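You operate a simulated robot arm through the tools that you are given. There is no shell and no other tool.

You run a simulated two-armed robot. Do the job below in one go: nothing can be reset, and whatever is moved stays where it is left.

JOB
Adjust the grey power supply until the bench meter reads 7 volts.
Fine: black plug into the jig's yellow socket before the output is switched on; meter dial to V.

Only the result counts: the job must be done as asked and must still hold three seconds after the hand-in. Knocking over, shifting, dropping, spilling or breaking anything else fails it.

ROBOT AND FRAMES
Two 7-joint arms with fingered hands on one trunk that stands fixed in place. Base frame: the origin is at the foot of the trunk, x ahead of it, y to its left, z up. Lengths are in m, angles in degrees, forces in N, time in s.
The left shoulder is at [0.079, 0.125, 1.118], the right one opposite. With the tool pointing down near the work surface each hand reaches from about 0.46 to 0.82 m from the base axis, measured 20 degrees to its own side. Payload 3.6 kg a hand.
The tool frame of a hand sits at the grasp point between the pads (the TCP): z along the fingers, y along the line on which they close. The tips reach 0.03 m beyond it. Largest opening 0.104 m; the body of the gripper starts 0.035 m behind the TCP. The gripper is a hand of 4 fingers: y runs from the thumb to the fingers, the wrist lies at [-0.015, -0.104, -0.178] in the tool frame, and closing takes about 1.5 s.
Orientation is that of the tool frame in the base frame, as a unit quaternion [x, y, z, w]. With the fingers straight down and the wrist toward the robot, the tool's x, y and z point along [0, 1, 0], [1, 0, 0] and [0, 0, -1] of the base frame.

CONTROLS
- The arms move only by the tool drive_tool. It takes "left_plan", "right_plan" or both (then of equal length, played together; a hand with none holds still); each is a list of rows, each an object (a shift or turn left out is 0, a gripper value left out holds the last) with "translation": the shift along the tool's x, y, z in m, a list of three; "rotation": the turn, a rotation vector about the tool's x, y, z in degrees, a list of three. In form: [{"translation": [x, y, z], "rotation": [rx, ry, rz]}, ...]. A call has 1 to 20 rows; each row shifts and turns the commanded pose from where the row before left it, along the tool's axes as they then stand. "left_grip" and "right_grip" are, for a hand that has rows, the finger opening in m, from 0 to 0.104, set as the call begins (left out, the last holds). Rows are played at 5 a second. More than 0.05 m and 8.6 degrees between two rows, or a gripper value outside its range, and nothing of the call is played. A pose out of reach is approached as far as the arm can. The call stops where the force on the tool passes 40 N (or 10 N more than at its start, if that is more) or the arm is blocked; 0.2 s more then pass. The fingers move at their own pace (about 0.072 m/s each) and stop on an object; they squeeze with about 23 N. The grip force told is the motor's: it shows also when the fingers shut on nothing. Time passes only in rows, and 0.2 s behind the last, so rows that do not move let the fingers close. The reply holds the time, the measured pose of the TCP, the force on the tool along the base axes, the opening and the grip force, in the units named above and with some noise, with the torque about the TCP (base axes, N m) and any sound that the robot's microphone picked up.
- Cameras (640 x 400 px; columns grow to the right, rows downward): "scene" is now at [0.1869, 0.0477, 1.2647]; the picture's right is [0.59, -0.81, 0.00], its down [-0.33, -0.24, -0.91] and it looks along [0.74, 0.53, -0.41] (base axes); focal length 242 px, centre (320, 200). "left" rides on the left gripper at [-0.061, -0.092, -0.13] in its tool frame; the picture's right is [-0.81, -0.27, 0.52], its down [0.53, -0.71, 0.46] and it looks along [0.24, 0.64, 0.72] (tool axes); focal length 275 px, centre (320, 200). "right" rides on the right gripper at [0.061, -0.092, -0.13] in its tool frame; the picture's right is [-0.81, 0.27, -0.52], its down [-0.53, -0.71, 0.46] and it looks along [-0.24, 0.64, 0.72] (tool axes); focal length 275 px, centre (320, 200). There is no depth. A picture from a camera that has moved, and an enlarged one, comes with that camera's place and axes in the base frame and with its lens. The place of the scene camera against the robot may be out by one fixed shift of up to 0.012 m in any direction.
- get_image(camera): a new picture of that camera. It takes no simulated time.
- raise_lower(by): slides the trunk up (or, below 0, down) by that many m; the arms and the scene camera ride with it, the base frame stays. It gives what a move gives, with no picture.
- curl_fingers(index, middle, ring, thumb_bend, thumb_turn, hand): sets how far each is bent, from 0 (flat) to 1 (curled in); at 0.3 the hand is open as for a grip, at 0.7 the pads meet at the TCP. One left out holds its place. A second passes; each finger stops where it meets its share of the squeeze, and holds until it gets a number again. A gripper value or a shape takes the hand back. It gives what a move gives, with no picture; readings hold the bend of each and the force on the fingers (four entries, about 0 where the hand has none), thumb and palm. thumb_turn goes from beside the hand (0) to across from the fingers (1), as for a grip.
- hand_shape(shape, hand): the hand has 4 fingers and takes this shape, open, in about a second: jaw (thumb against the fingers, like two jaws); tri (thumb and two fingers); tip (a fingertip pinch); poke (one finger out to press); point (the index stretched); flat (the hand flat); cup (the hand cupped); fist (a fist). The gripper value then closes the fingers along that shape, each until it touches; the sizes above hold for jaw. It gives what a move gives, with no picture.
- aim_head(pan, tilt): turns the head with the scene camera to pan (to the left, within 80 degrees either way) and tilt (down, from -29 to 69), counted from straight ahead of the robot. It gives what a move gives.
- enlarge(camera, box): a new picture of the part [left, top, right, bottom] of that camera's present view, enlarged. It takes no simulated time.
- close_job(): hands the job in; it is judged then, once.

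Places have to be worked out from the pictures, the camera data and where the tool is seen. Open the grippers and draw the arms clear of the work before you hand the job in, unless the task says otherwise.

The tools are called after "Request:" as a command line: name --argument value ..., lists and objects as JSON in quotes. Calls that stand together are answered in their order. drive_tool: Moves the arms, as the interface text tells. Its arguments: {"type":"object","properties":{"left_plan":{"type":"array"},"left_grip":{"type":"number"},"right_plan":{"type":"array"},"right_grip":{"type":"number"}},"required":[]} The other tools are called the same way: raise_lower (by) slides the trunk up or down; hand_shape (shape, hand) gives the hand a shape; curl_fingers (index, middle, ring, thumb_bend, thumb_turn, hand) moves the fingers one by one; aim_head (pan, tilt) turns the head that bears the scene camera; get_image (camera) takes a picture; enlarge (camera, box) takes an enlarged picture of a part of a camera's view; close_job () hands the job in.

At the start:

```text
clock: 0.0
left_ee_pos: [0.3348, 0.4753, 1.1402]
left_tool_rot: [0.707, 0.707, 0.0, 0.001]
left_force: [0.0, -0.1, -0.2]
left_wrist_torque: [0.01, -0.02, -0.01]
left_finger_gap: 0.1039
left_gripper_force: 0.1
left_shape: jaw
left_bend: [0.3, 0.3, 0.3, 0.3, 0.98]
left_finger forces: [0.0, 0.0, 0.1, 0.0, 0.0, 0.0]
right_ee_pos: [0.4146, 0.067, 1.1692]
right_tool_rot: [0.707, 0.707, 0.001, 0.0]
right_force: [-0.2, -0.4, -0.2]
right_wrist_torque: [0.0, 0.0, 0.0]
right_finger_gap: 0.1037
right_gripper_force: 0.1
right_shape: jaw
right_bend: [0.3, 0.3, 0.3, 0.3, 0.98]
right_finger forces: [0.0, 0.1, 0.0, 0.0, 0.0, 0.0]
trunk travel left (down, up): [-0.35, 0.186]
head pan, tilt: [35.8, 24.3]
```

scene: 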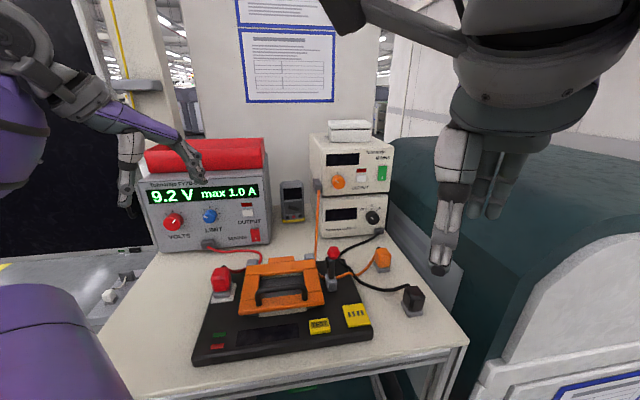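
right: 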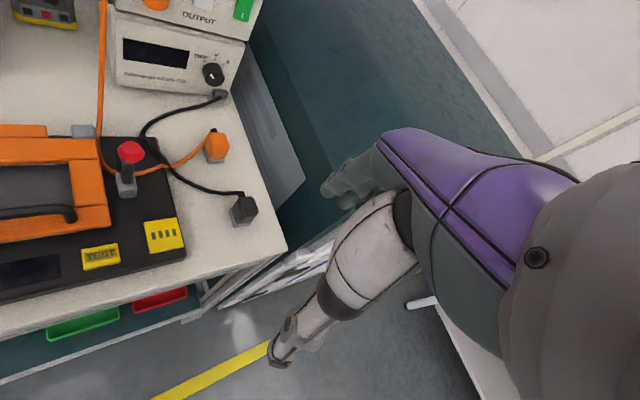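
left: 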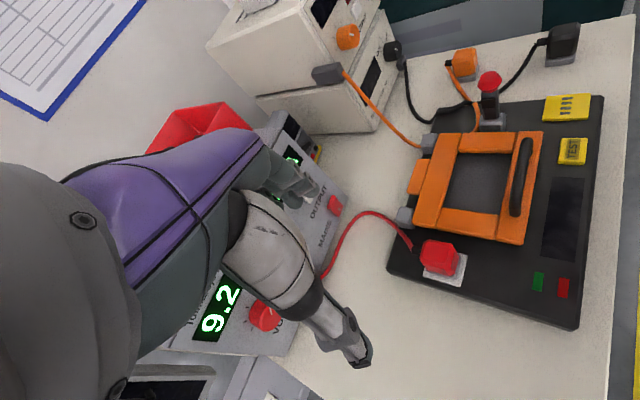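

I'll start by looking closely at the bench: supply, meter, jig and plugs.

Request:
enlarge --camera "scene" --box '[130, 120, 290, 260]'

Request:
enlarge --camera "scene" --box '[270, 110, 430, 250]'

Request:
enlarge --camera "scene" --box '[190, 230, 440, 370]'

Request:
enlarge --camera "left" --box '[380, 10, 640, 330]'

Request:
enlarge --camera "right" --box '[0, 0, 280, 300]'

```text
2.86 times, centred on (210, 190) of scene
camera zoom: at [0.1869, 0.0477, 1.2647], right [0.59, -0.81, 0.0], down [-0.33, -0.24, -0.91], along [0.74, 0.53, -0.41], focal length 690 px, centre (634, 229)
```

zoom: 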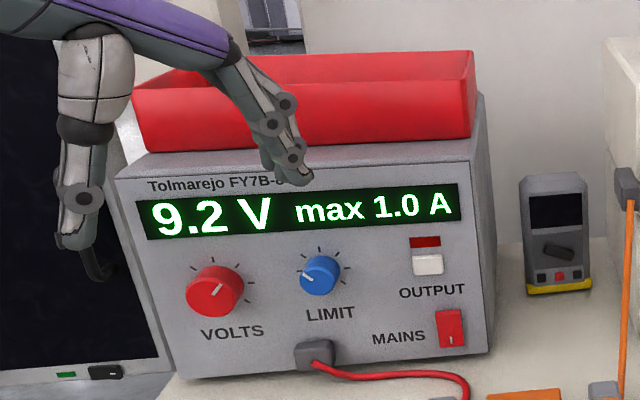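

```text
2.86 times, centred on (350, 180) of scene
camera zoom: at [0.1869, 0.0477, 1.2647], right [0.59, -0.81, 0.0], down [-0.33, -0.24, -0.91], along [0.74, 0.53, -0.41], focal length 690 px, centre (234, 257)
```

zoom: 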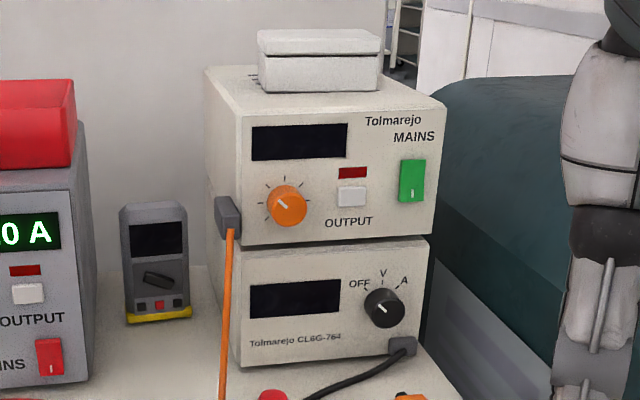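

```text
2.56 times, centred on (315, 300) of scene
camera zoom: at [0.1869, 0.0477, 1.2647], right [0.59, -0.81, 0.0], down [-0.33, -0.24, -0.91], along [0.74, 0.53, -0.41], focal length 619 px, centre (333, -56)
```

zoom: 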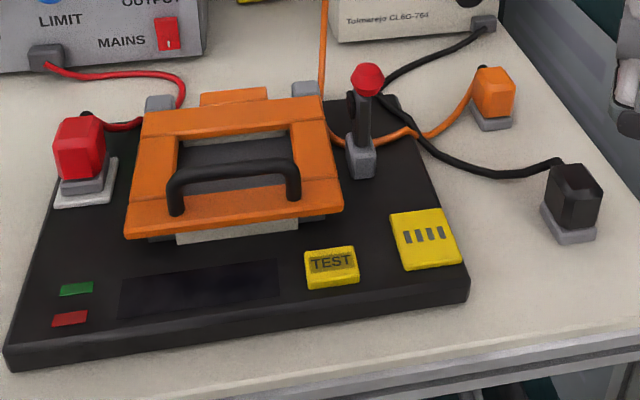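

```text
1.25 times, centred on (510, 170) of left
camera zoom: at [0.2422, 0.4151, 1.2709], right [-0.27, -0.81, -0.52], down [-0.71, 0.53, -0.46], along [0.64, 0.24, -0.72], focal length 344 px, centre (82, 238)
```

zoom: 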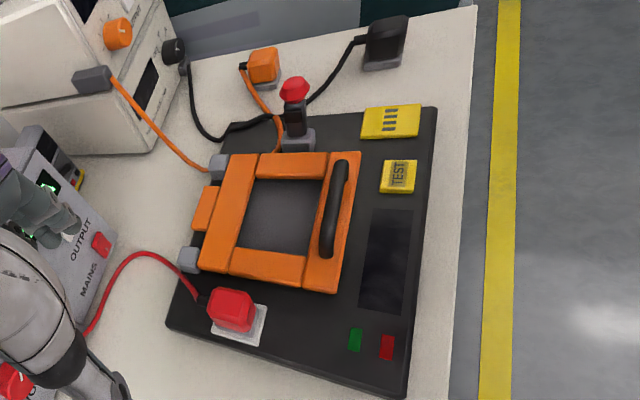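

```text
1.33 times, centred on (140, 150) of right
camera zoom: at [0.3234, 0.1289, 1.2989], right [0.28, -0.81, 0.52], down [-0.71, -0.53, -0.46], along [0.65, -0.24, -0.72], focal length 367 px, centre (560, 267)
```

zoom: 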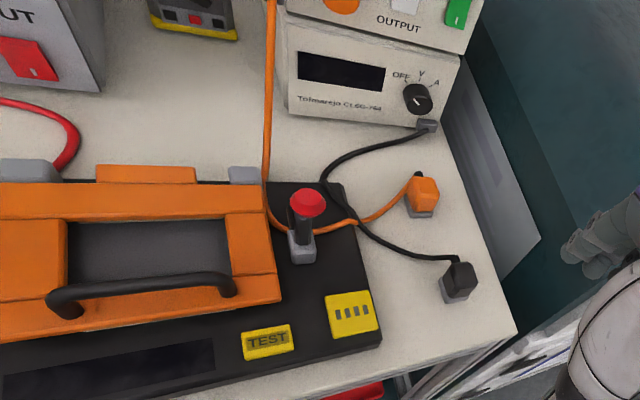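

The grey supply (VOLTS/LIMIT knobs, OUTPUT button) shows 9.2 V with its output lamp dark. The meter (CL6G-764) dial looks set to OFF, and the black plug stands on the table right of the jig. I'll bring the right hand's camera lower for a closer view of the plug and the yellow socket.

Request:
drive_tool --right_plan '[{"translation": [0.026, -0.01, 0.03]}, {"translation": [0.026, -0.01, 0.03]}, {"translation": [0.025, -0.01, 0.03]}, {"translation": [0, 0, 0]}]'

Request:
get_image --camera "right"

Request:
get_image --camera "scene"

```text
clock: 1.0
left_ee_pos: [0.3345, 0.4734, 1.1405]
left_tool_rot: [0.708, 0.706, 0.0, -0.001]
left_force: [-0.6, -0.4, 0.8]
left_wrist_torque: [0.01, 0.01, 0.02]
left_finger_gap: 0.1037
left_gripper_force: 0.1
left_shape: jaw
left_bend: [0.3, 0.3, 0.3, 0.3, 0.98]
left_finger forces: [0.0, 0.0, 0.0, 0.0, 0.0, 0.0]
right_ee_pos: [0.3841, 0.1451, 1.0766]
right_tool_rot: [0.707, 0.707, 0.0, 0.0]
right_force: [-0.2, -0.5, -0.1]
right_wrist_torque: [0.02, 0.01, -0.02]
right_finger_gap: 0.1041
right_gripper_force: 0.0
right_shape: jaw
right_bend: [0.3, 0.3, 0.3, 0.3, 0.98]
right_finger forces: [0.1, 0.0, 0.1, 0.0, 0.0, 0.1]
trunk travel left (down, up): [-0.35, 0.186]
head pan, tilt: [35.8, 24.3]
```

```text
taken
camera right: at [0.2935, 0.2071, 1.2076], right [0.27, -0.81, 0.52], down [-0.71, -0.53, -0.46], along [0.65, -0.24, -0.72], focal length 275 px, centre (320, 200)
```

right: 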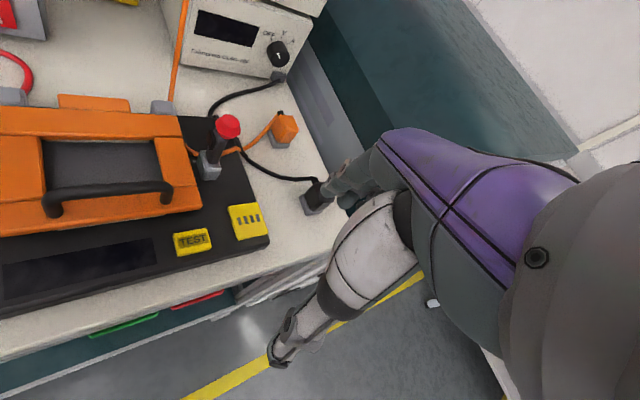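

```text
taken
camera scene: at [0.1869, 0.0472, 1.2647], right [0.59, -0.81, 0.0], down [-0.33, -0.24, -0.91], along [0.74, 0.53, -0.41], focal length 242 px, centre (320, 200)
```

scene: 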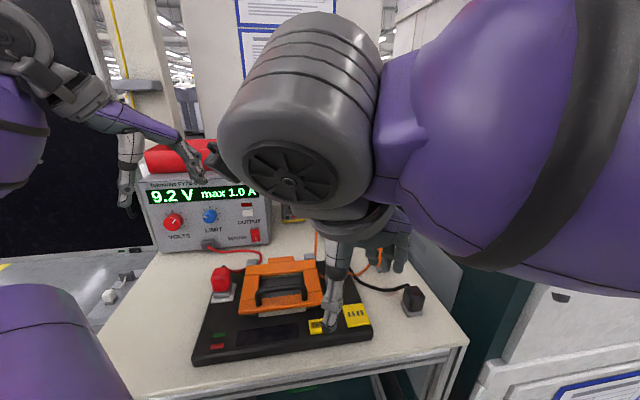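

The right camera now sees the jig's right half; I enlarge the socket and plug areas.

Request:
enlarge --camera "right" --box '[180, 80, 340, 260]'

Request:
enlarge --camera "left" --box '[480, 10, 620, 190]'

Request:
enlarge --camera "right" --box '[180, 0, 320, 100]'

```text
2.22 times, centred on (260, 170) of right
camera zoom: at [0.2935, 0.2071, 1.2076], right [0.27, -0.81, 0.52], down [-0.71, -0.53, -0.46], along [0.65, -0.24, -0.72], focal length 612 px, centre (453, 267)
```

zoom: 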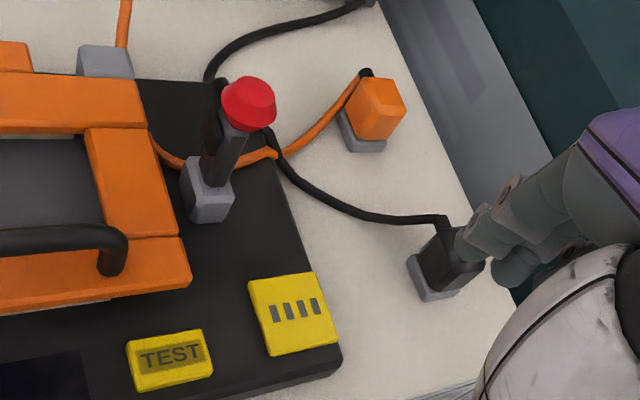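

```text
2.22 times, centred on (550, 100) of left
camera zoom: at [0.2422, 0.4147, 1.2711], right [-0.27, -0.81, -0.52], down [-0.71, 0.53, -0.46], along [0.64, 0.24, -0.72], focal length 612 px, centre (-191, 422)
```

zoom: 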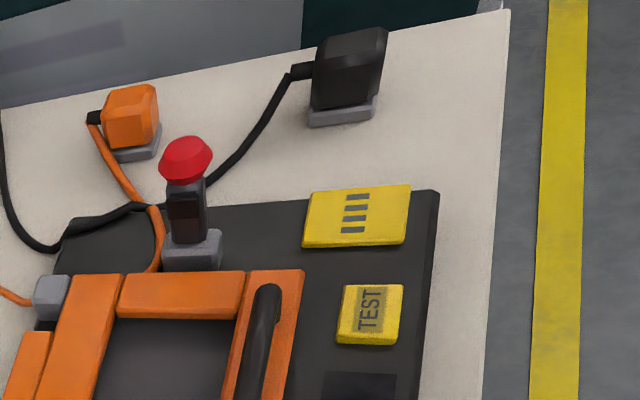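

```text
4.00 times, centred on (250, 50) of right
camera zoom: at [0.2935, 0.2071, 1.2076], right [0.27, -0.81, 0.52], down [-0.71, -0.53, -0.46], along [0.65, -0.24, -0.72], focal length 1101 px, centre (600, 800)
```

zoom: 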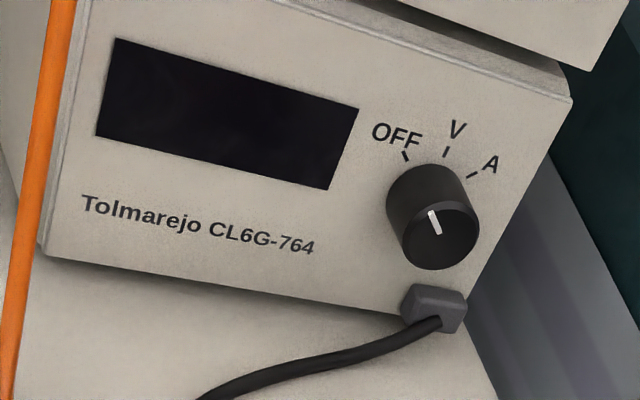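

The slots come out at about (0.470, 0.183, 0.912) with yaw about 45°, and the plug at about (0.56, 0.11) on a table at z of about 0.887. The plug's cable leaves its back, so a side grip with the left hand turned 45° suits it. I withdraw the right hand and turn the left one.

Request:
drive_tool --right_plan '[{"translation": [0, 0, -0.05]}, {"translation": [0, 0, -0.045]}, {"translation": [-0.05, 0, 0]}, {"translation": [-0.05, 0, 0]}, {"translation": [-0.05, 0, 0]}, {"translation": [-0.05, 0, 0]}, {"translation": [-0.05, 0, 0]}, {"translation": [-0.05, 0, 0]}]' --left_plan '[{"rotation": [0, 0, 7.5]}, {"rotation": [0, 0, 7.5]}, {"rotation": [0, 0, 7.5]}, {"rotation": [0, 0, 7.5]}, {"rotation": [0, 0, 7.5]}, {"rotation": [0, 0, 7.5]}, {}, {}]'

Request:
get_image --camera "scene"

Request:
get_image --camera "left"

```text
clock: 2.8
left_ee_pos: [0.3338, 0.4754, 1.1403]
left_tool_rot: [0.924, 0.383, 0.001, 0.0]
left_force: [0.0, -0.8, 0.5]
left_wrist_torque: [0.02, 0.02, 0.02]
left_finger_gap: 0.1034
left_gripper_force: 0.0
left_shape: jaw
left_bend: [0.3, 0.3, 0.3, 0.3, 0.98]
left_finger forces: [0.0, 0.0, 0.1, 0.0, 0.0, 0.0]
right_ee_pos: [0.3826, -0.1568, 1.1724]
right_tool_rot: [0.706, 0.708, 0.0, 0.0]
right_force: [-0.5, 0.3, 0.0]
right_wrist_torque: [0.01, -0.02, -0.01]
right_finger_gap: 0.1034
right_gripper_force: 0.1
right_shape: jaw
right_bend: [0.3, 0.3, 0.3, 0.3, 0.98]
right_finger forces: [0.1, 0.0, 0.0, 0.0, 0.1, 0.0]
trunk travel left (down, up): [-0.35, 0.186]
head pan, tilt: [35.8, 24.3]
```

```text
taken
camera scene: at [0.1866, 0.0467, 1.2648], right [0.59, -0.81, 0.0], down [-0.33, -0.24, -0.91], along [0.74, 0.53, -0.41], focal length 242 px, centre (320, 200)
```

scene: 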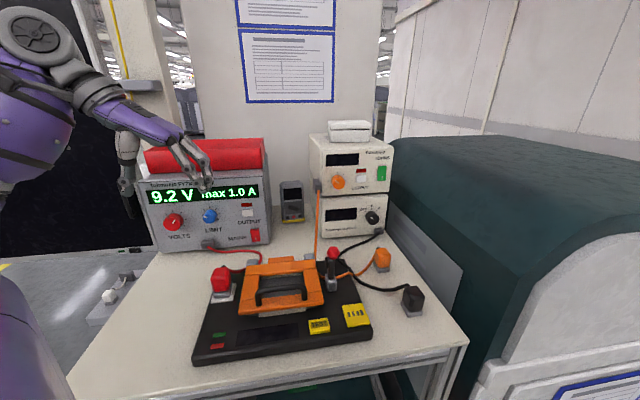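

```text
taken
camera left: at [0.225, 0.4971, 1.2715], right [-0.77, -0.38, -0.52], down [-0.13, 0.88, -0.45], along [0.63, -0.28, -0.72], focal length 275 px, centre (320, 200)
```

left: 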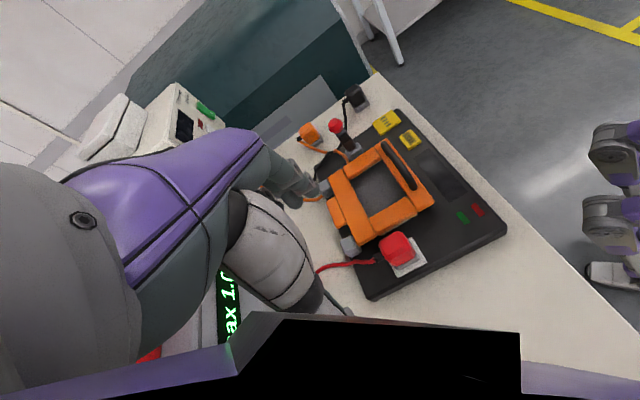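

The right arm is clear and the left hand is turned. I move the left hand over toward the black plug for a close look, staying above everything.

Request:
drive_tool --left_plan '[{"translation": [-0.0117, 0.0425, 0.0067]}, {"translation": [-0.0117, 0.0425, 0.0067]}, {"translation": [-0.0117, 0.0425, 0.0067]}, {"translation": [-0.0117, 0.0425, 0.0067]}, {"translation": [-0.0117, 0.0425, 0.0067]}, {"translation": [-0.0117, 0.0425, 0.0067]}, {"translation": [-0.0117, 0.0425, 0.0067]}, {"translation": [-0.0117, 0.0425, 0.0067]}, {"translation": [-0.0117, 0.0425, 0.0067]}, {}]'

Request:
get_image --camera "left"

Request:
get_image --camera "scene"

Request:
get_image --camera "right"

```text
clock: 5.0
left_ee_pos: [0.5321, 0.1304, 1.0777]
left_tool_rot: [0.924, 0.383, 0.0, 0.001]
left_force: [-0.3, 0.9, -0.7]
left_wrist_torque: [-0.04, 0.04, 0.01]
left_finger_gap: 0.1039
left_gripper_force: 0.0
left_shape: jaw
left_bend: [0.3, 0.3, 0.3, 0.3, 0.98]
left_finger forces: [0.1, 0.1, 0.1, 0.0, 0.0, 0.0]
right_ee_pos: [0.3826, -0.1544, 1.173]
right_tool_rot: [0.706, 0.708, 0.001, 0.0]
right_force: [0.1, -0.6, -0.2]
right_wrist_torque: [0.0, 0.0, 0.0]
right_finger_gap: 0.1038
right_gripper_force: 0.1
right_shape: jaw
right_bend: [0.3, 0.3, 0.3, 0.3, 0.98]
right_finger forces: [0.1, 0.1, 0.0, 0.1, 0.0, 0.0]
trunk travel left (down, up): [-0.35, 0.186]
head pan, tilt: [35.8, 24.3]
```

```text
taken
camera left: at [0.4229, 0.1533, 1.2083], right [-0.77, -0.38, -0.52], down [-0.13, 0.88, -0.46], along [0.63, -0.28, -0.72], focal length 275 px, centre (320, 200)
```

left: 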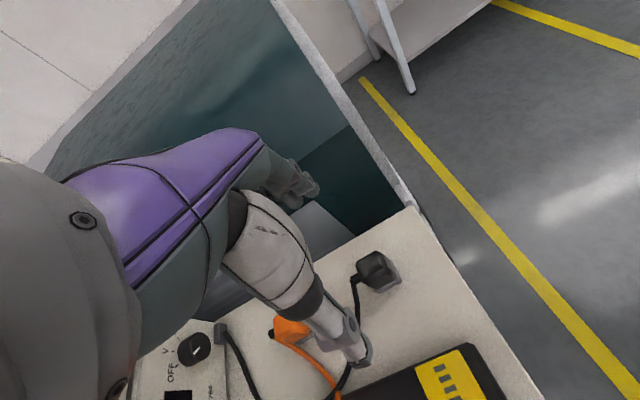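

```text
taken
camera scene: at [0.1865, 0.0481, 1.2648], right [0.59, -0.81, 0.0], down [-0.33, -0.24, -0.91], along [0.74, 0.53, -0.41], focal length 242 px, centre (320, 200)
```

scene: 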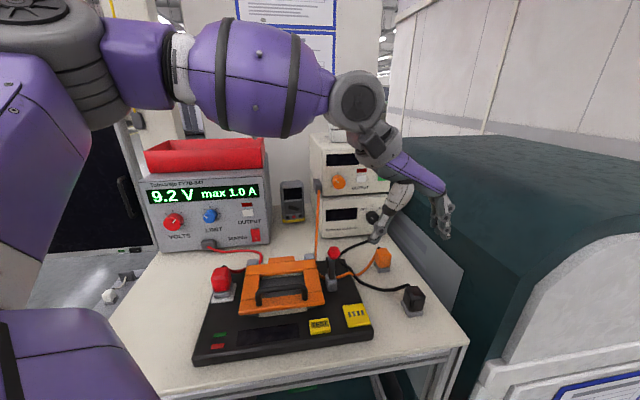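

```text
taken
camera right: at [0.2918, -0.0927, 1.3026], right [0.28, -0.81, 0.52], down [-0.71, -0.53, -0.46], along [0.65, -0.24, -0.72], focal length 275 px, centre (320, 200)
```

right: 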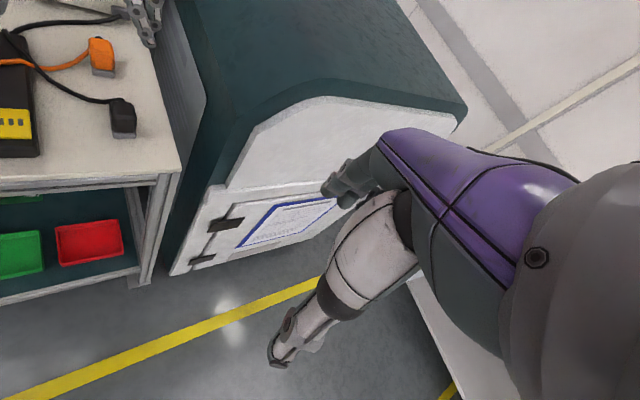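

Both hand cameras see the plug now; I enlarge them to measure its place, size and yaw.

Request:
enlarge --camera "left" --box '[330, 220, 430, 310]'

Request:
enlarge --camera "right" --box '[70, 60, 170, 160]'

Request:
enlarge --camera "scene" --box '[380, 270, 450, 330]'

Request:
enlarge --camera "left" --box '[390, 320, 530, 400]'

```text
4.44 times, centred on (380, 265) of left
camera zoom: at [0.4229, 0.1533, 1.2083], right [-0.77, -0.38, -0.52], down [-0.13, 0.88, -0.46], along [0.63, -0.28, -0.72], focal length 1224 px, centre (53, -89)
```

zoom: 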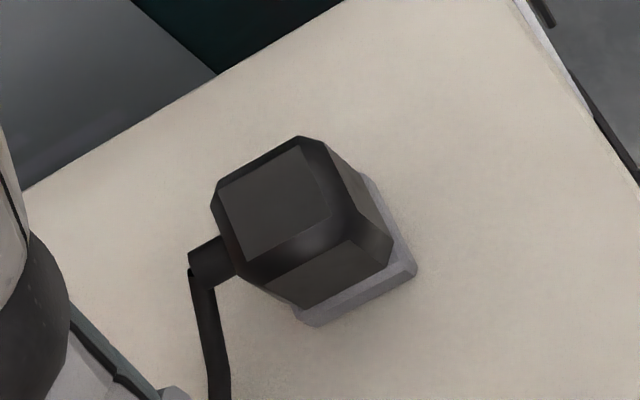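

```text
4.00 times, centred on (120, 110) of right
camera zoom: at [0.2918, -0.0927, 1.3026], right [0.28, -0.81, 0.52], down [-0.71, -0.53, -0.46], along [0.65, -0.24, -0.72], focal length 1101 px, centre (1120, 560)
```

zoom: 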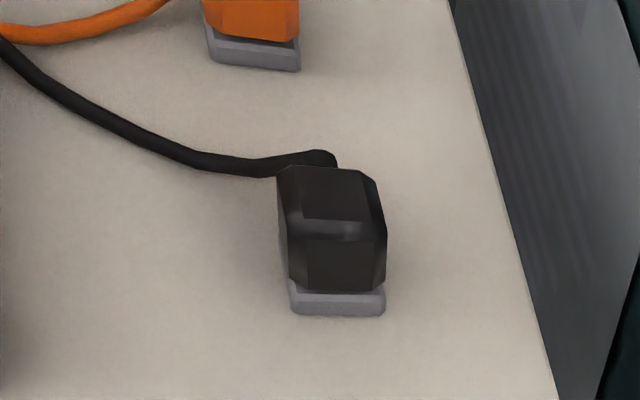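

```text
6.67 times, centred on (415, 300) of scene
camera zoom: at [0.1865, 0.0481, 1.2648], right [0.59, -0.81, 0.0], down [-0.33, -0.24, -0.91], along [0.74, 0.53, -0.41], focal length 1611 px, centre (-313, -467)
```

zoom: 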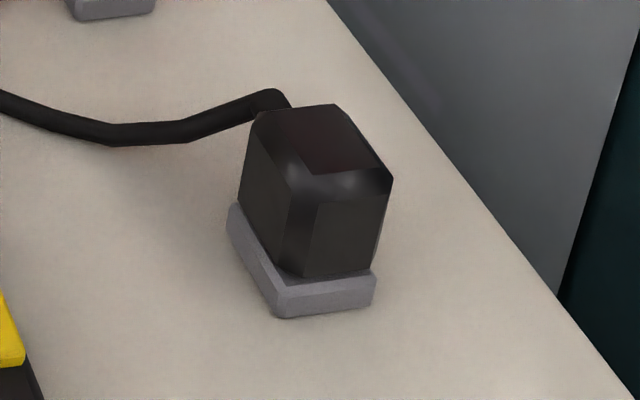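

```text
4.57 times, centred on (460, 360) of left
camera zoom: at [0.4229, 0.1533, 1.2083], right [-0.77, -0.38, -0.52], down [-0.13, 0.88, -0.46], along [0.63, -0.28, -0.72], focal length 1258 px, centre (-320, -531)
```

zoom: 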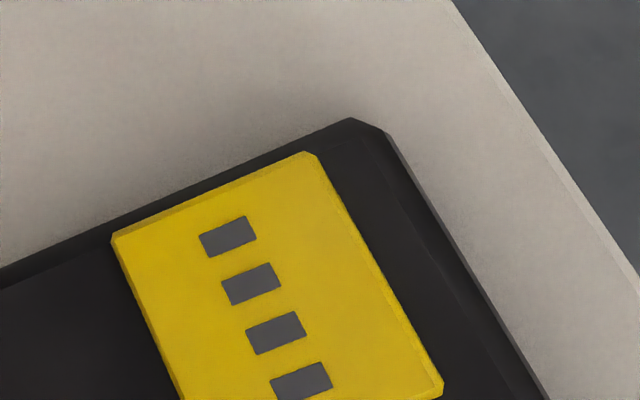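

The plug stands squarely at yaw 45°, centred near (0.5615, 0.1085), about 28 × 31 mm and with its top at z of about 0.929. I move right above it, with the tips still clear of its top, to check alignment.

Request:
drive_tool --left_plan '[{"translation": [0.0053, 0.0363, 0.0]}, {"translation": [0, 0, 0.04]}, {"translation": [0, 0, 0.0377]}, {}]'

Request:
get_image --camera "left"

Request:
get_image --camera "right"

Request:
enlarge --camera "scene" --box '[330, 180, 470, 330]'

```text
clock: 6.0
left_ee_pos: [0.5606, 0.1109, 1.0035]
left_tool_rot: [0.924, 0.383, 0.001, 0.0]
left_force: [-1.2, -0.3, 0.1]
left_wrist_torque: [0.0, 0.01, 0.02]
left_finger_gap: 0.1038
left_gripper_force: 0.1
left_shape: jaw
left_bend: [0.3, 0.3, 0.3, 0.3, 0.98]
left_finger forces: [0.1, 0.1, 0.0, 0.1, 0.0, 0.0]
right_ee_pos: [0.3825, -0.1543, 1.1724]
right_tool_rot: [0.706, 0.708, 0.001, 0.001]
right_force: [-1.1, 0.8, 0.2]
right_wrist_torque: [0.0, 0.02, 0.01]
right_finger_gap: 0.1039
right_gripper_force: 0.1
right_shape: jaw
right_bend: [0.3, 0.3, 0.3, 0.3, 0.98]
right_finger forces: [0.0, 0.0, 0.0, 0.1, 0.0, 0.1]
trunk travel left (down, up): [-0.35, 0.186]
head pan, tilt: [35.8, 24.3]
```

```text
taken
camera left: at [0.4521, 0.1323, 1.1336], right [-0.77, -0.38, -0.52], down [-0.13, 0.88, -0.46], along [0.63, -0.28, -0.72], focal length 275 px, centre (320, 200)
```

left: 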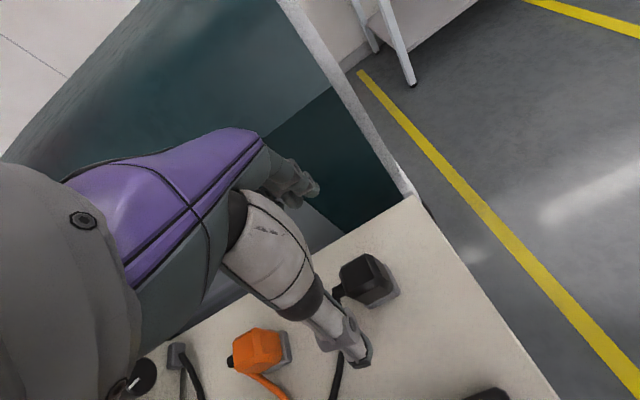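

```text
taken
camera right: at [0.2918, -0.0929, 1.3025], right [0.28, -0.81, 0.52], down [-0.71, -0.53, -0.46], along [0.65, -0.24, -0.72], focal length 275 px, centre (320, 200)
```

right: 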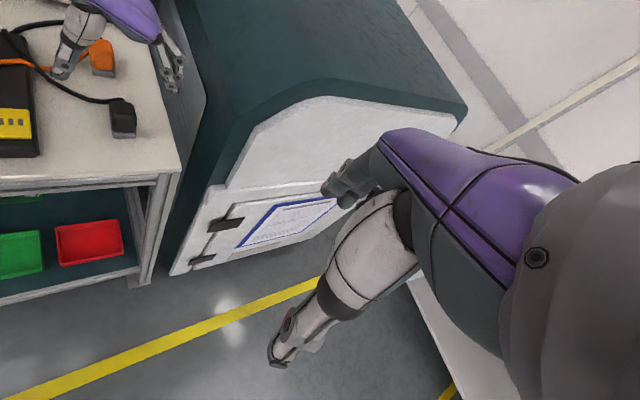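

```text
2.67 times, centred on (400, 255) of scene
camera zoom: at [0.1865, 0.0478, 1.2648], right [0.59, -0.81, 0.0], down [-0.33, -0.24, -0.91], along [0.74, 0.53, -0.41], focal length 644 px, centre (107, 53)
```

zoom: 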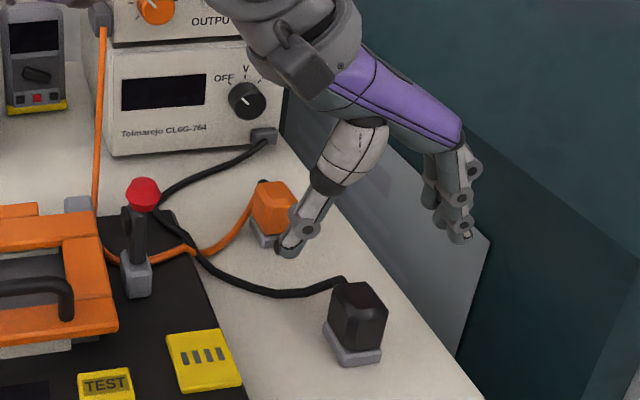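

The thumb and fingers straddle the plug and the projected grasp line falls on its body. I lower partway and check the clearance of the cable and the thumb.

Request:
drive_tool --left_plan '[{"translation": [0, 0, 0.025]}, {"translation": [0, 0, 0.02]}, {}]'

Request:
enlarge --camera "left" --box '[200, 150, 460, 400]'

Request:
enlarge --camera "scene" --box '[360, 220, 470, 330]'

Request:
enlarge --camera "right" --box '[40, 10, 200, 170]'

```text
clock: 6.8
left_ee_pos: [0.5621, 0.1081, 0.9572]
left_tool_rot: [0.924, 0.383, -0.001, 0.0]
left_force: [0.6, 0.0, -0.8]
left_wrist_torque: [0.01, -0.02, 0.0]
left_finger_gap: 0.104
left_gripper_force: 0.1
left_shape: jaw
left_bend: [0.3, 0.3, 0.3, 0.3, 0.98]
left_finger forces: [0.0, 0.0, 0.1, 0.0, 0.1, 0.0]
right_ee_pos: [0.3837, -0.1552, 1.1732]
right_tool_rot: [0.707, 0.707, 0.0, 0.0]
right_force: [-0.4, 0.3, 0.7]
right_wrist_torque: [0.01, 0.01, 0.01]
right_finger_gap: 0.1037
right_gripper_force: 0.0
right_shape: jaw
right_bend: [0.3, 0.3, 0.3, 0.3, 0.98]
right_finger forces: [0.0, 0.0, 0.0, 0.0, 0.1, 0.1]
trunk travel left (down, up): [-0.35, 0.186]
head pan, tilt: [35.8, 24.3]
```

```text
1.60 times, centred on (330, 275) of left
camera zoom: at [0.4522, 0.1307, 1.0876], right [-0.77, -0.38, -0.52], down [-0.13, 0.88, -0.46], along [0.63, -0.28, -0.72], focal length 440 px, centre (304, 80)
```

zoom: 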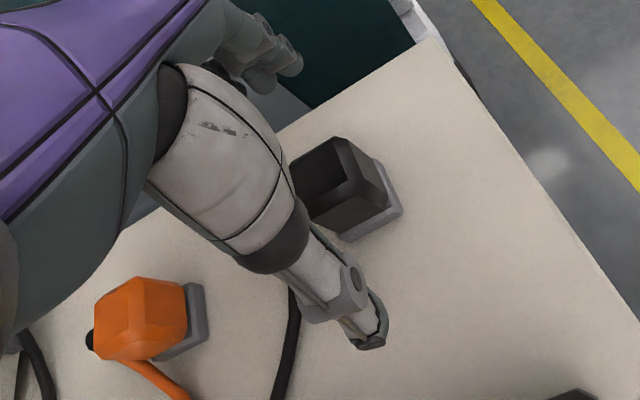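

```text
3.64 times, centred on (415, 275) of scene
camera zoom: at [0.1868, 0.0477, 1.2647], right [0.59, -0.81, 0.0], down [-0.33, -0.24, -0.91], along [0.74, 0.53, -0.41], focal length 879 px, centre (-26, -73)
```

zoom: 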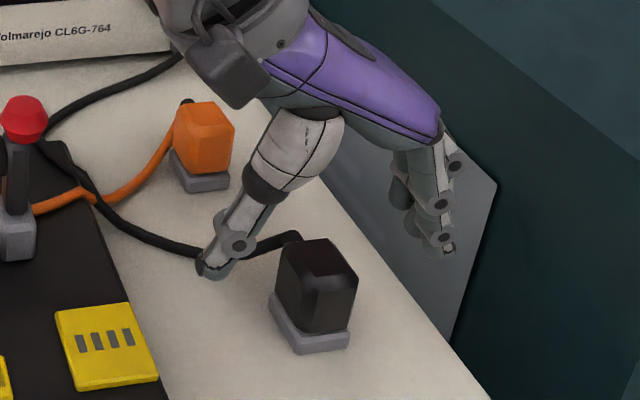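

```text
2.50 times, centred on (120, 90) of right
camera zoom: at [0.2921, -0.0931, 1.3024], right [0.28, -0.81, 0.52], down [-0.71, -0.53, -0.46], along [0.65, -0.24, -0.72], focal length 688 px, centre (820, 475)
```

zoom: 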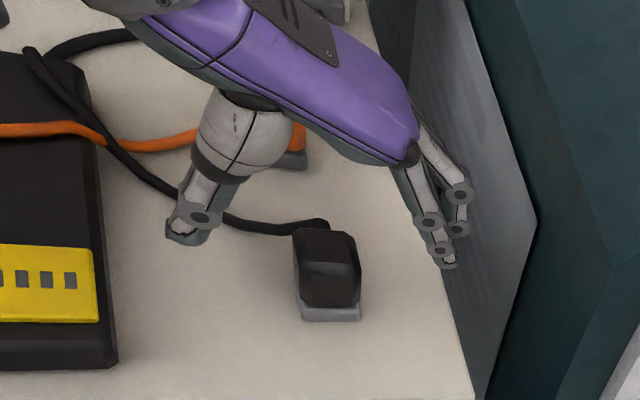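

The thumb clears the cable (which runs about 4 cm behind the plug), and the fingers are free on the right. I lower to about z = 0.926 and close on the plug.

Request:
drive_tool --left_plan '[{"translation": [0, 0, 0.016]}, {"translation": [0, 0, 0.015]}, {}]'

Request:
drive_tool --left_plan '[{}, {}, {}, {}, {}, {}, {}, {}]' --left_grip 0.02

Request:
enlarge --camera "left" --box '[200, 150, 460, 400]'

Request:
enlarge --camera "scene" --box '[360, 220, 470, 330]'

Request:
enlarge --camera "right" --box '[40, 10, 200, 170]'

```text
clock: 7.6
left_ee_pos: [0.5615, 0.1091, 0.9262]
left_tool_rot: [0.924, 0.382, 0.0, 0.0]
left_force: [0.4, -0.6, 0.2]
left_wrist_torque: [-0.01, 0.0, -0.01]
left_finger_gap: 0.1039
left_gripper_force: 0.0
left_shape: jaw
left_bend: [0.3, 0.3, 0.3, 0.3, 0.98]
left_finger forces: [0.0, 0.0, 0.0, 0.1, 0.0, 0.0]
right_ee_pos: [0.3827, -0.1548, 1.1721]
right_tool_rot: [0.706, 0.708, 0.0, 0.0]
right_force: [-0.3, 0.7, 0.3]
right_wrist_torque: [-0.02, -0.01, -0.01]
right_finger_gap: 0.1035
right_gripper_force: 0.1
right_shape: jaw
right_bend: [0.3, 0.3, 0.3, 0.3, 0.98]
right_finger forces: [0.0, 0.0, 0.0, 0.0, 0.1, 0.0]
trunk travel left (down, up): [-0.35, 0.186]
head pan, tilt: [35.8, 24.3]
```

```text
clock: 9.4
left_ee_pos: [0.5606, 0.1089, 0.9263]
left_tool_rot: [0.924, 0.382, 0.0, 0.0]
left_force: [0.0, -0.4, 0.4]
left_wrist_torque: [0.0, -0.01, -0.01]
left_finger_gap: 0.0251
left_gripper_force: 22.6
left_shape: jaw
left_bend: [0.74, 0.56, 0.61, 0.75, 1.0]
left_finger forces: [12.7, 6.9, 0.0, 0.0, 19.8, 0.1]
right_ee_pos: [0.3832, -0.1547, 1.1721]
right_tool_rot: [0.707, 0.707, 0.0, -0.001]
right_force: [-0.9, 0.1, 0.4]
right_wrist_torque: [-0.02, 0.0, -0.01]
right_finger_gap: 0.1037
right_gripper_force: 0.1
right_shape: jaw
right_bend: [0.3, 0.3, 0.3, 0.3, 0.98]
right_finger forces: [0.0, 0.0, 0.0, 0.0, 0.0, 0.0]
trunk travel left (down, up): [-0.35, 0.186]
head pan, tilt: [35.8, 24.3]
```

```text
1.60 times, centred on (330, 275) of left
camera zoom: at [0.4519, 0.131, 1.0572], right [-0.77, -0.38, -0.52], down [-0.13, 0.88, -0.46], along [0.63, -0.28, -0.72], focal length 440 px, centre (304, 80)
```

zoom: 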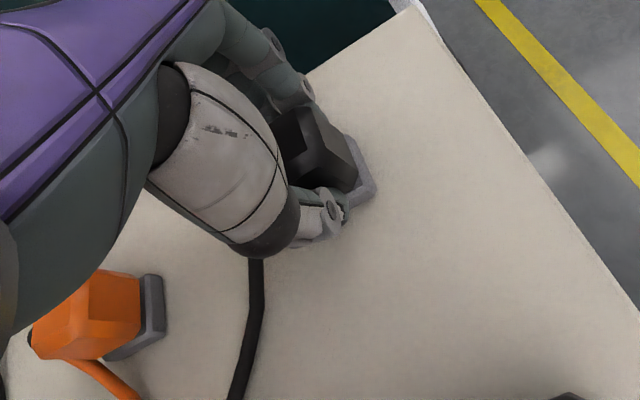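

```text
3.64 times, centred on (415, 275) of scene
camera zoom: at [0.187, 0.0476, 1.2647], right [0.59, -0.81, 0.0], down [-0.33, -0.24, -0.91], along [0.74, 0.53, -0.41], focal length 879 px, centre (-26, -73)
```

zoom: 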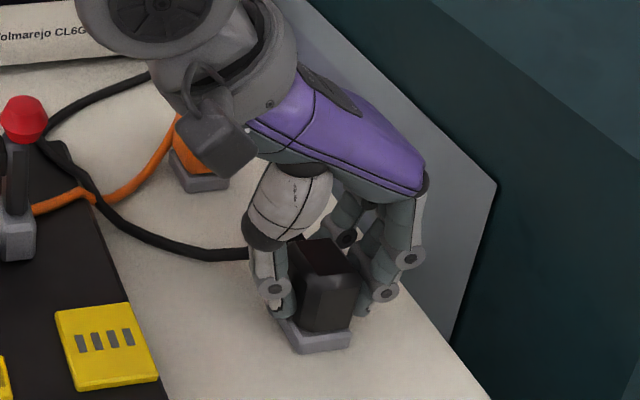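

```text
2.50 times, centred on (120, 90) of right
camera zoom: at [0.2923, -0.0931, 1.3024], right [0.28, -0.81, 0.52], down [-0.71, -0.53, -0.46], along [0.65, -0.24, -0.72], focal length 688 px, centre (820, 475)
```

zoom: 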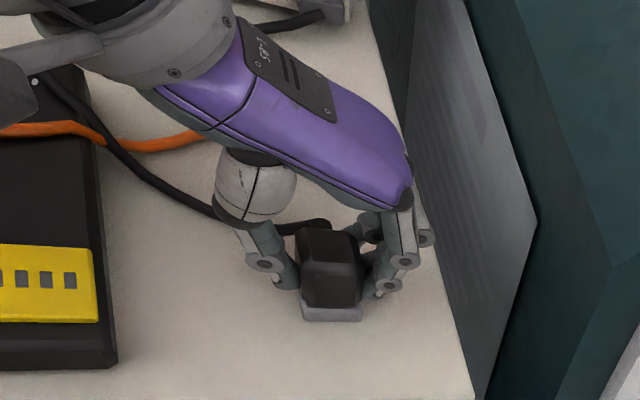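

The plug is held (gap 25 mm; thumb, index and middle loaded). I lift it 6 cm and check how it hangs.

Request:
drive_tool --left_plan '[{"translation": [0, 0, -0.02]}, {"translation": [0, 0, -0.02]}, {"translation": [0, 0, -0.02]}, {}]'

Request:
enlarge --camera "left" --box '[200, 150, 460, 400]'

Request:
enlarge --camera "scene" --box '[330, 200, 460, 330]'

Request:
enlarge --camera "right" --box '[40, 10, 200, 170]'

```text
clock: 10.4
left_ee_pos: [0.5618, 0.1097, 0.9843]
left_tool_rot: [0.924, 0.383, 0.0, 0.0]
left_force: [1.1, -0.1, -1.5]
left_wrist_torque: [-0.02, -0.02, 0.0]
left_finger_gap: 0.0254
left_gripper_force: 22.9
left_shape: jaw
left_bend: [0.74, 0.56, 0.61, 0.75, 1.0]
left_finger forces: [12.7, 7.0, 0.0, 0.0, 19.8, 0.1]
right_ee_pos: [0.3836, -0.1555, 1.1724]
right_tool_rot: [0.706, 0.708, -0.001, -0.001]
right_force: [0.5, -0.8, -0.8]
right_wrist_torque: [-0.03, 0.0, -0.03]
right_finger_gap: 0.1038
right_gripper_force: 0.1
right_shape: jaw
right_bend: [0.3, 0.3, 0.3, 0.3, 0.98]
right_finger forces: [0.0, 0.0, 0.1, 0.0, 0.0, 0.1]
trunk travel left (down, up): [-0.35, 0.186]
head pan, tilt: [35.8, 24.3]
```

```text
1.60 times, centred on (330, 275) of left
camera zoom: at [0.4524, 0.1316, 1.1158], right [-0.77, -0.38, -0.52], down [-0.13, 0.88, -0.46], along [0.63, -0.28, -0.72], focal length 440 px, centre (304, 80)
```

zoom: 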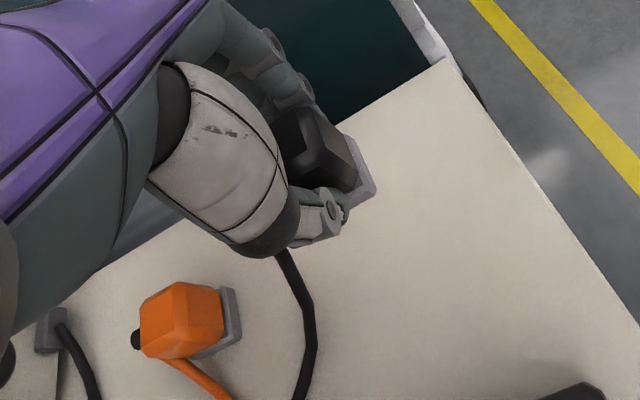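

```text
3.08 times, centred on (395, 265) of scene
camera zoom: at [0.1871, 0.0477, 1.2647], right [0.59, -0.81, 0.0], down [-0.33, -0.24, -0.91], along [0.74, 0.53, -0.41], focal length 744 px, centre (89, 0)
```

zoom: 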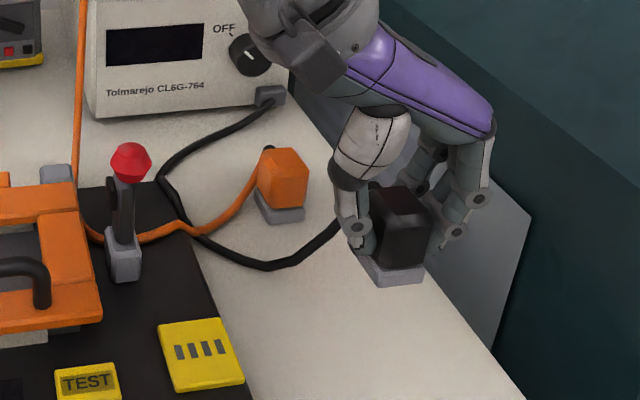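

```text
2.50 times, centred on (120, 90) of right
camera zoom: at [0.2924, -0.093, 1.3024], right [0.28, -0.81, 0.52], down [-0.71, -0.53, -0.46], along [0.65, -0.24, -0.72], focal length 688 px, centre (820, 475)
```

zoom: 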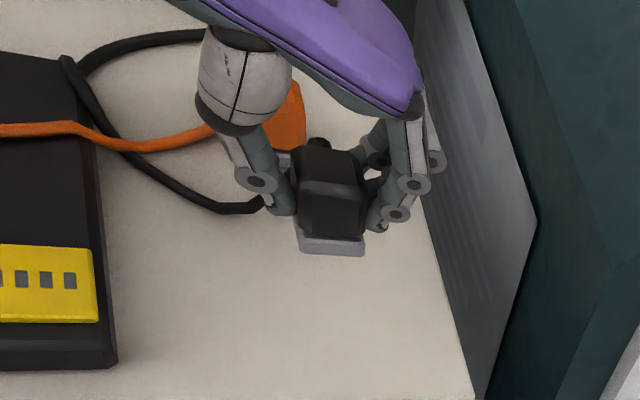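

No blades show below the grey base, and the hold is steady. I enlarge the views of the held plug to find its offset and yaw in the hand.

Request:
enlarge --camera "left" --box '[300, 200, 380, 280]'

Request:
enlarge --camera "right" --box '[90, 50, 160, 120]'

Request:
enlarge --camera "scene" --box '[425, 250, 485, 310]'

```text
5.00 times, centred on (340, 240) of left
camera zoom: at [0.4524, 0.1316, 1.1158], right [-0.77, -0.38, -0.52], down [-0.13, 0.88, -0.46], along [0.63, -0.28, -0.72], focal length 1376 px, centre (220, 0)
```

zoom: 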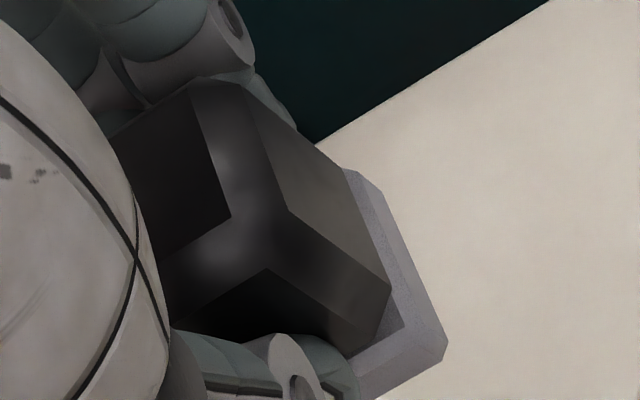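

```text
5.71 times, centred on (125, 85) of right
camera zoom: at [0.2924, -0.093, 1.3024], right [0.28, -0.81, 0.52], down [-0.71, -0.53, -0.46], along [0.65, -0.24, -0.72], focal length 1573 px, centre (1434, 857)
```

zoom: 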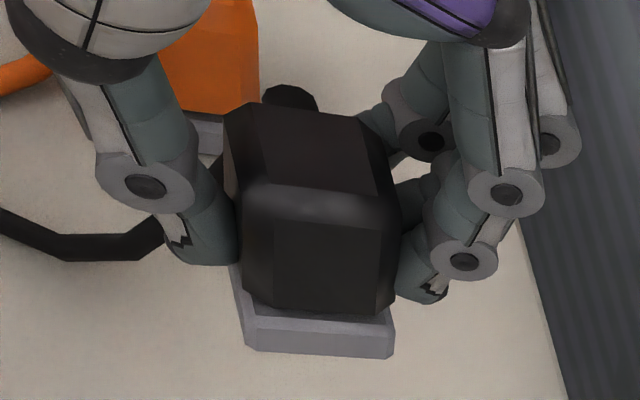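

```text
6.67 times, centred on (455, 280) of scene
camera zoom: at [0.1871, 0.0477, 1.2647], right [0.59, -0.81, 0.0], down [-0.33, -0.24, -0.91], along [0.74, 0.53, -0.41], focal length 1611 px, centre (-580, -333)
```

zoom: 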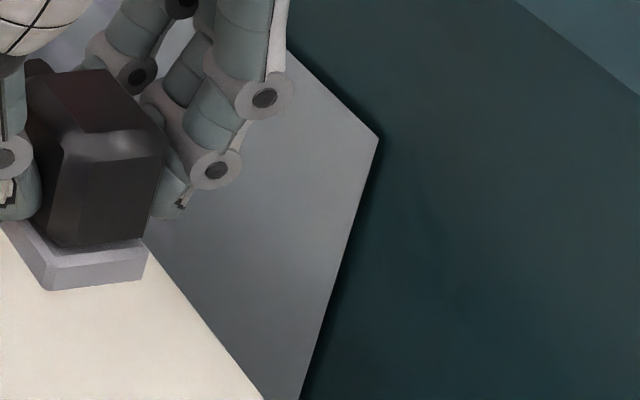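

The plug is undisturbed in the hand: yaw 45° and centred within 1–2 mm. I carry it over the yellow socket, staying 3 cm above the jig.

Request:
drive_tool --left_plan '[{"translation": [-0.0034, -0.0293, 0]}, {"translation": [-0.0034, -0.0293, 0]}, {"translation": [-0.0033, -0.0293, 0]}, {"translation": [-0.0033, -0.0293, 0]}, {}]'

Request:
get_image --camera "left"

Request:
get_image --camera "scene"

Request:
get_image --camera "right"

```text
clock: 11.6
left_ee_pos: [0.4682, 0.1823, 0.9856]
left_tool_rot: [0.924, 0.382, 0.0, 0.0]
left_force: [-1.5, 0.8, -1.3]
left_wrist_torque: [0.01, 0.02, -0.01]
left_finger_gap: 0.0249
left_gripper_force: 23.2
left_shape: jaw
left_bend: [0.74, 0.56, 0.61, 0.75, 1.0]
left_finger forces: [12.7, 6.8, 0.0, 0.0, 19.7, 0.1]
right_ee_pos: [0.3833, -0.1555, 1.1718]
right_tool_rot: [0.706, 0.708, 0.0, -0.001]
right_force: [0.7, 0.8, 0.2]
right_wrist_torque: [-0.04, 0.0, 0.0]
right_finger_gap: 0.1036
right_gripper_force: 0.1
right_shape: jaw
right_bend: [0.3, 0.3, 0.3, 0.3, 0.98]
right_finger forces: [0.0, 0.1, 0.1, 0.1, 0.0, 0.0]
trunk travel left (down, up): [-0.35, 0.186]
head pan, tilt: [35.8, 24.3]
```

```text
taken
camera left: at [0.3588, 0.2042, 1.1156], right [-0.77, -0.38, -0.52], down [-0.13, 0.88, -0.46], along [0.63, -0.28, -0.72], focal length 275 px, centre (320, 200)
```

left: 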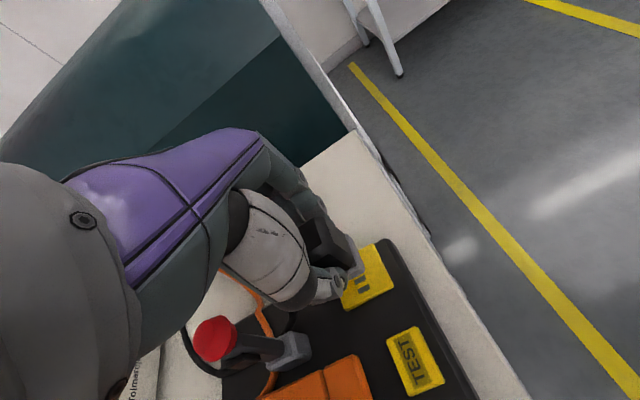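

```text
taken
camera scene: at [0.1873, 0.0474, 1.2647], right [0.59, -0.81, 0.0], down [-0.33, -0.24, -0.91], along [0.74, 0.53, -0.41], focal length 242 px, centre (320, 200)
```

scene: 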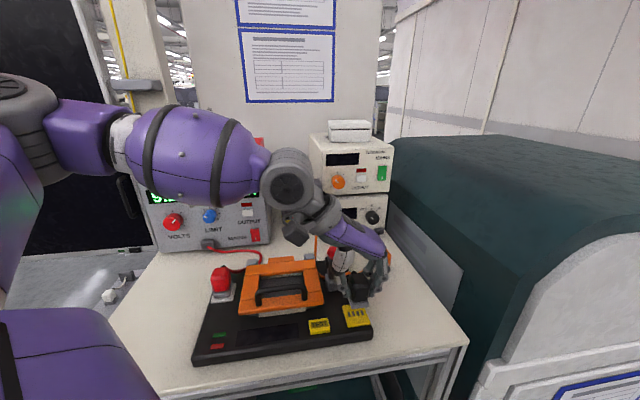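

```text
taken
camera right: at [0.2926, -0.0933, 1.3023], right [0.28, -0.81, 0.52], down [-0.71, -0.53, -0.46], along [0.65, -0.24, -0.72], focal length 275 px, centre (320, 200)
```

right: 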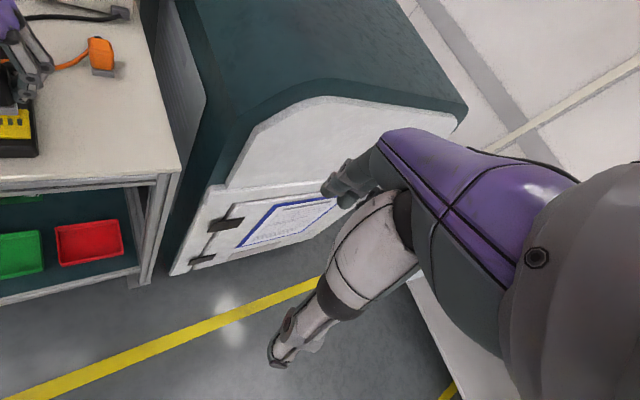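

The plug hovers near the socket. I bring the right hand 10 cm left, purely as a viewpoint, to compare plug and pad from a second side.

Request:
drive_tool --right_plan '[{"translation": [0.04, 0, 0]}, {"translation": [0.04, 0, 0]}, {"translation": [0.03, 0, 0]}, {}]'

Request:
get_image --camera "right"

Request:
enlarge --camera "left" --box '[290, 200, 420, 330]'

Request:
enlarge --camera "scene" --box '[310, 250, 400, 340]'

```text
clock: 12.6
left_ee_pos: [0.4673, 0.1817, 0.9857]
left_tool_rot: [0.924, 0.383, 0.001, 0.0]
left_force: [0.2, -0.1, -0.1]
left_wrist_torque: [0.0, -0.01, -0.04]
left_finger_gap: 0.025
left_gripper_force: 22.7
left_shape: jaw
left_bend: [0.74, 0.56, 0.61, 0.75, 1.0]
left_finger forces: [12.8, 6.8, 0.1, 0.1, 19.8, 0.0]
right_ee_pos: [0.3822, -0.0462, 1.1741]
right_tool_rot: [0.707, 0.707, 0.002, 0.002]
right_force: [0.1, -0.2, 0.2]
right_wrist_torque: [0.02, 0.03, -0.04]
right_finger_gap: 0.104
right_gripper_force: 0.0
right_shape: jaw
right_bend: [0.3, 0.3, 0.3, 0.3, 0.98]
right_finger forces: [0.0, 0.1, 0.1, 0.0, 0.1, 0.0]
trunk travel left (down, up): [-0.35, 0.186]
head pan, tilt: [35.8, 24.3]
```

```text
taken
camera right: at [0.2914, 0.0152, 1.3038], right [0.27, -0.81, 0.52], down [-0.71, -0.53, -0.46], along [0.65, -0.24, -0.72], focal length 275 px, centre (320, 200)
```

right: 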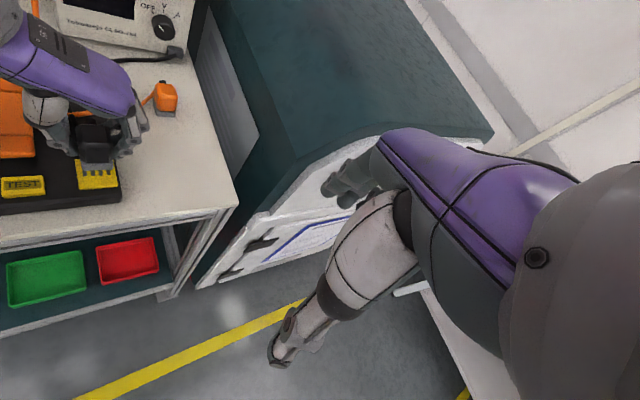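

```text
3.08 times, centred on (355, 265) of left
camera zoom: at [0.3588, 0.2039, 1.1157], right [-0.77, -0.38, -0.52], down [-0.13, 0.88, -0.46], along [0.63, -0.28, -0.72], focal length 847 px, centre (212, 0)
```

zoom: 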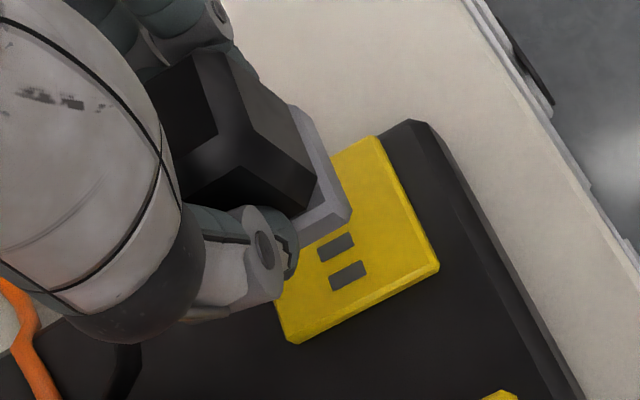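

```text
4.44 times, centred on (355, 295) of scene
camera zoom: at [0.1869, 0.0472, 1.2647], right [0.59, -0.81, 0.0], down [-0.33, -0.24, -0.91], along [0.74, 0.53, -0.41], focal length 1074 px, centre (164, -222)
```

zoom: 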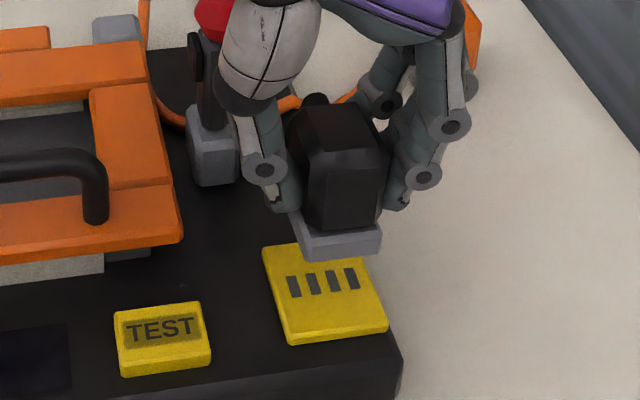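

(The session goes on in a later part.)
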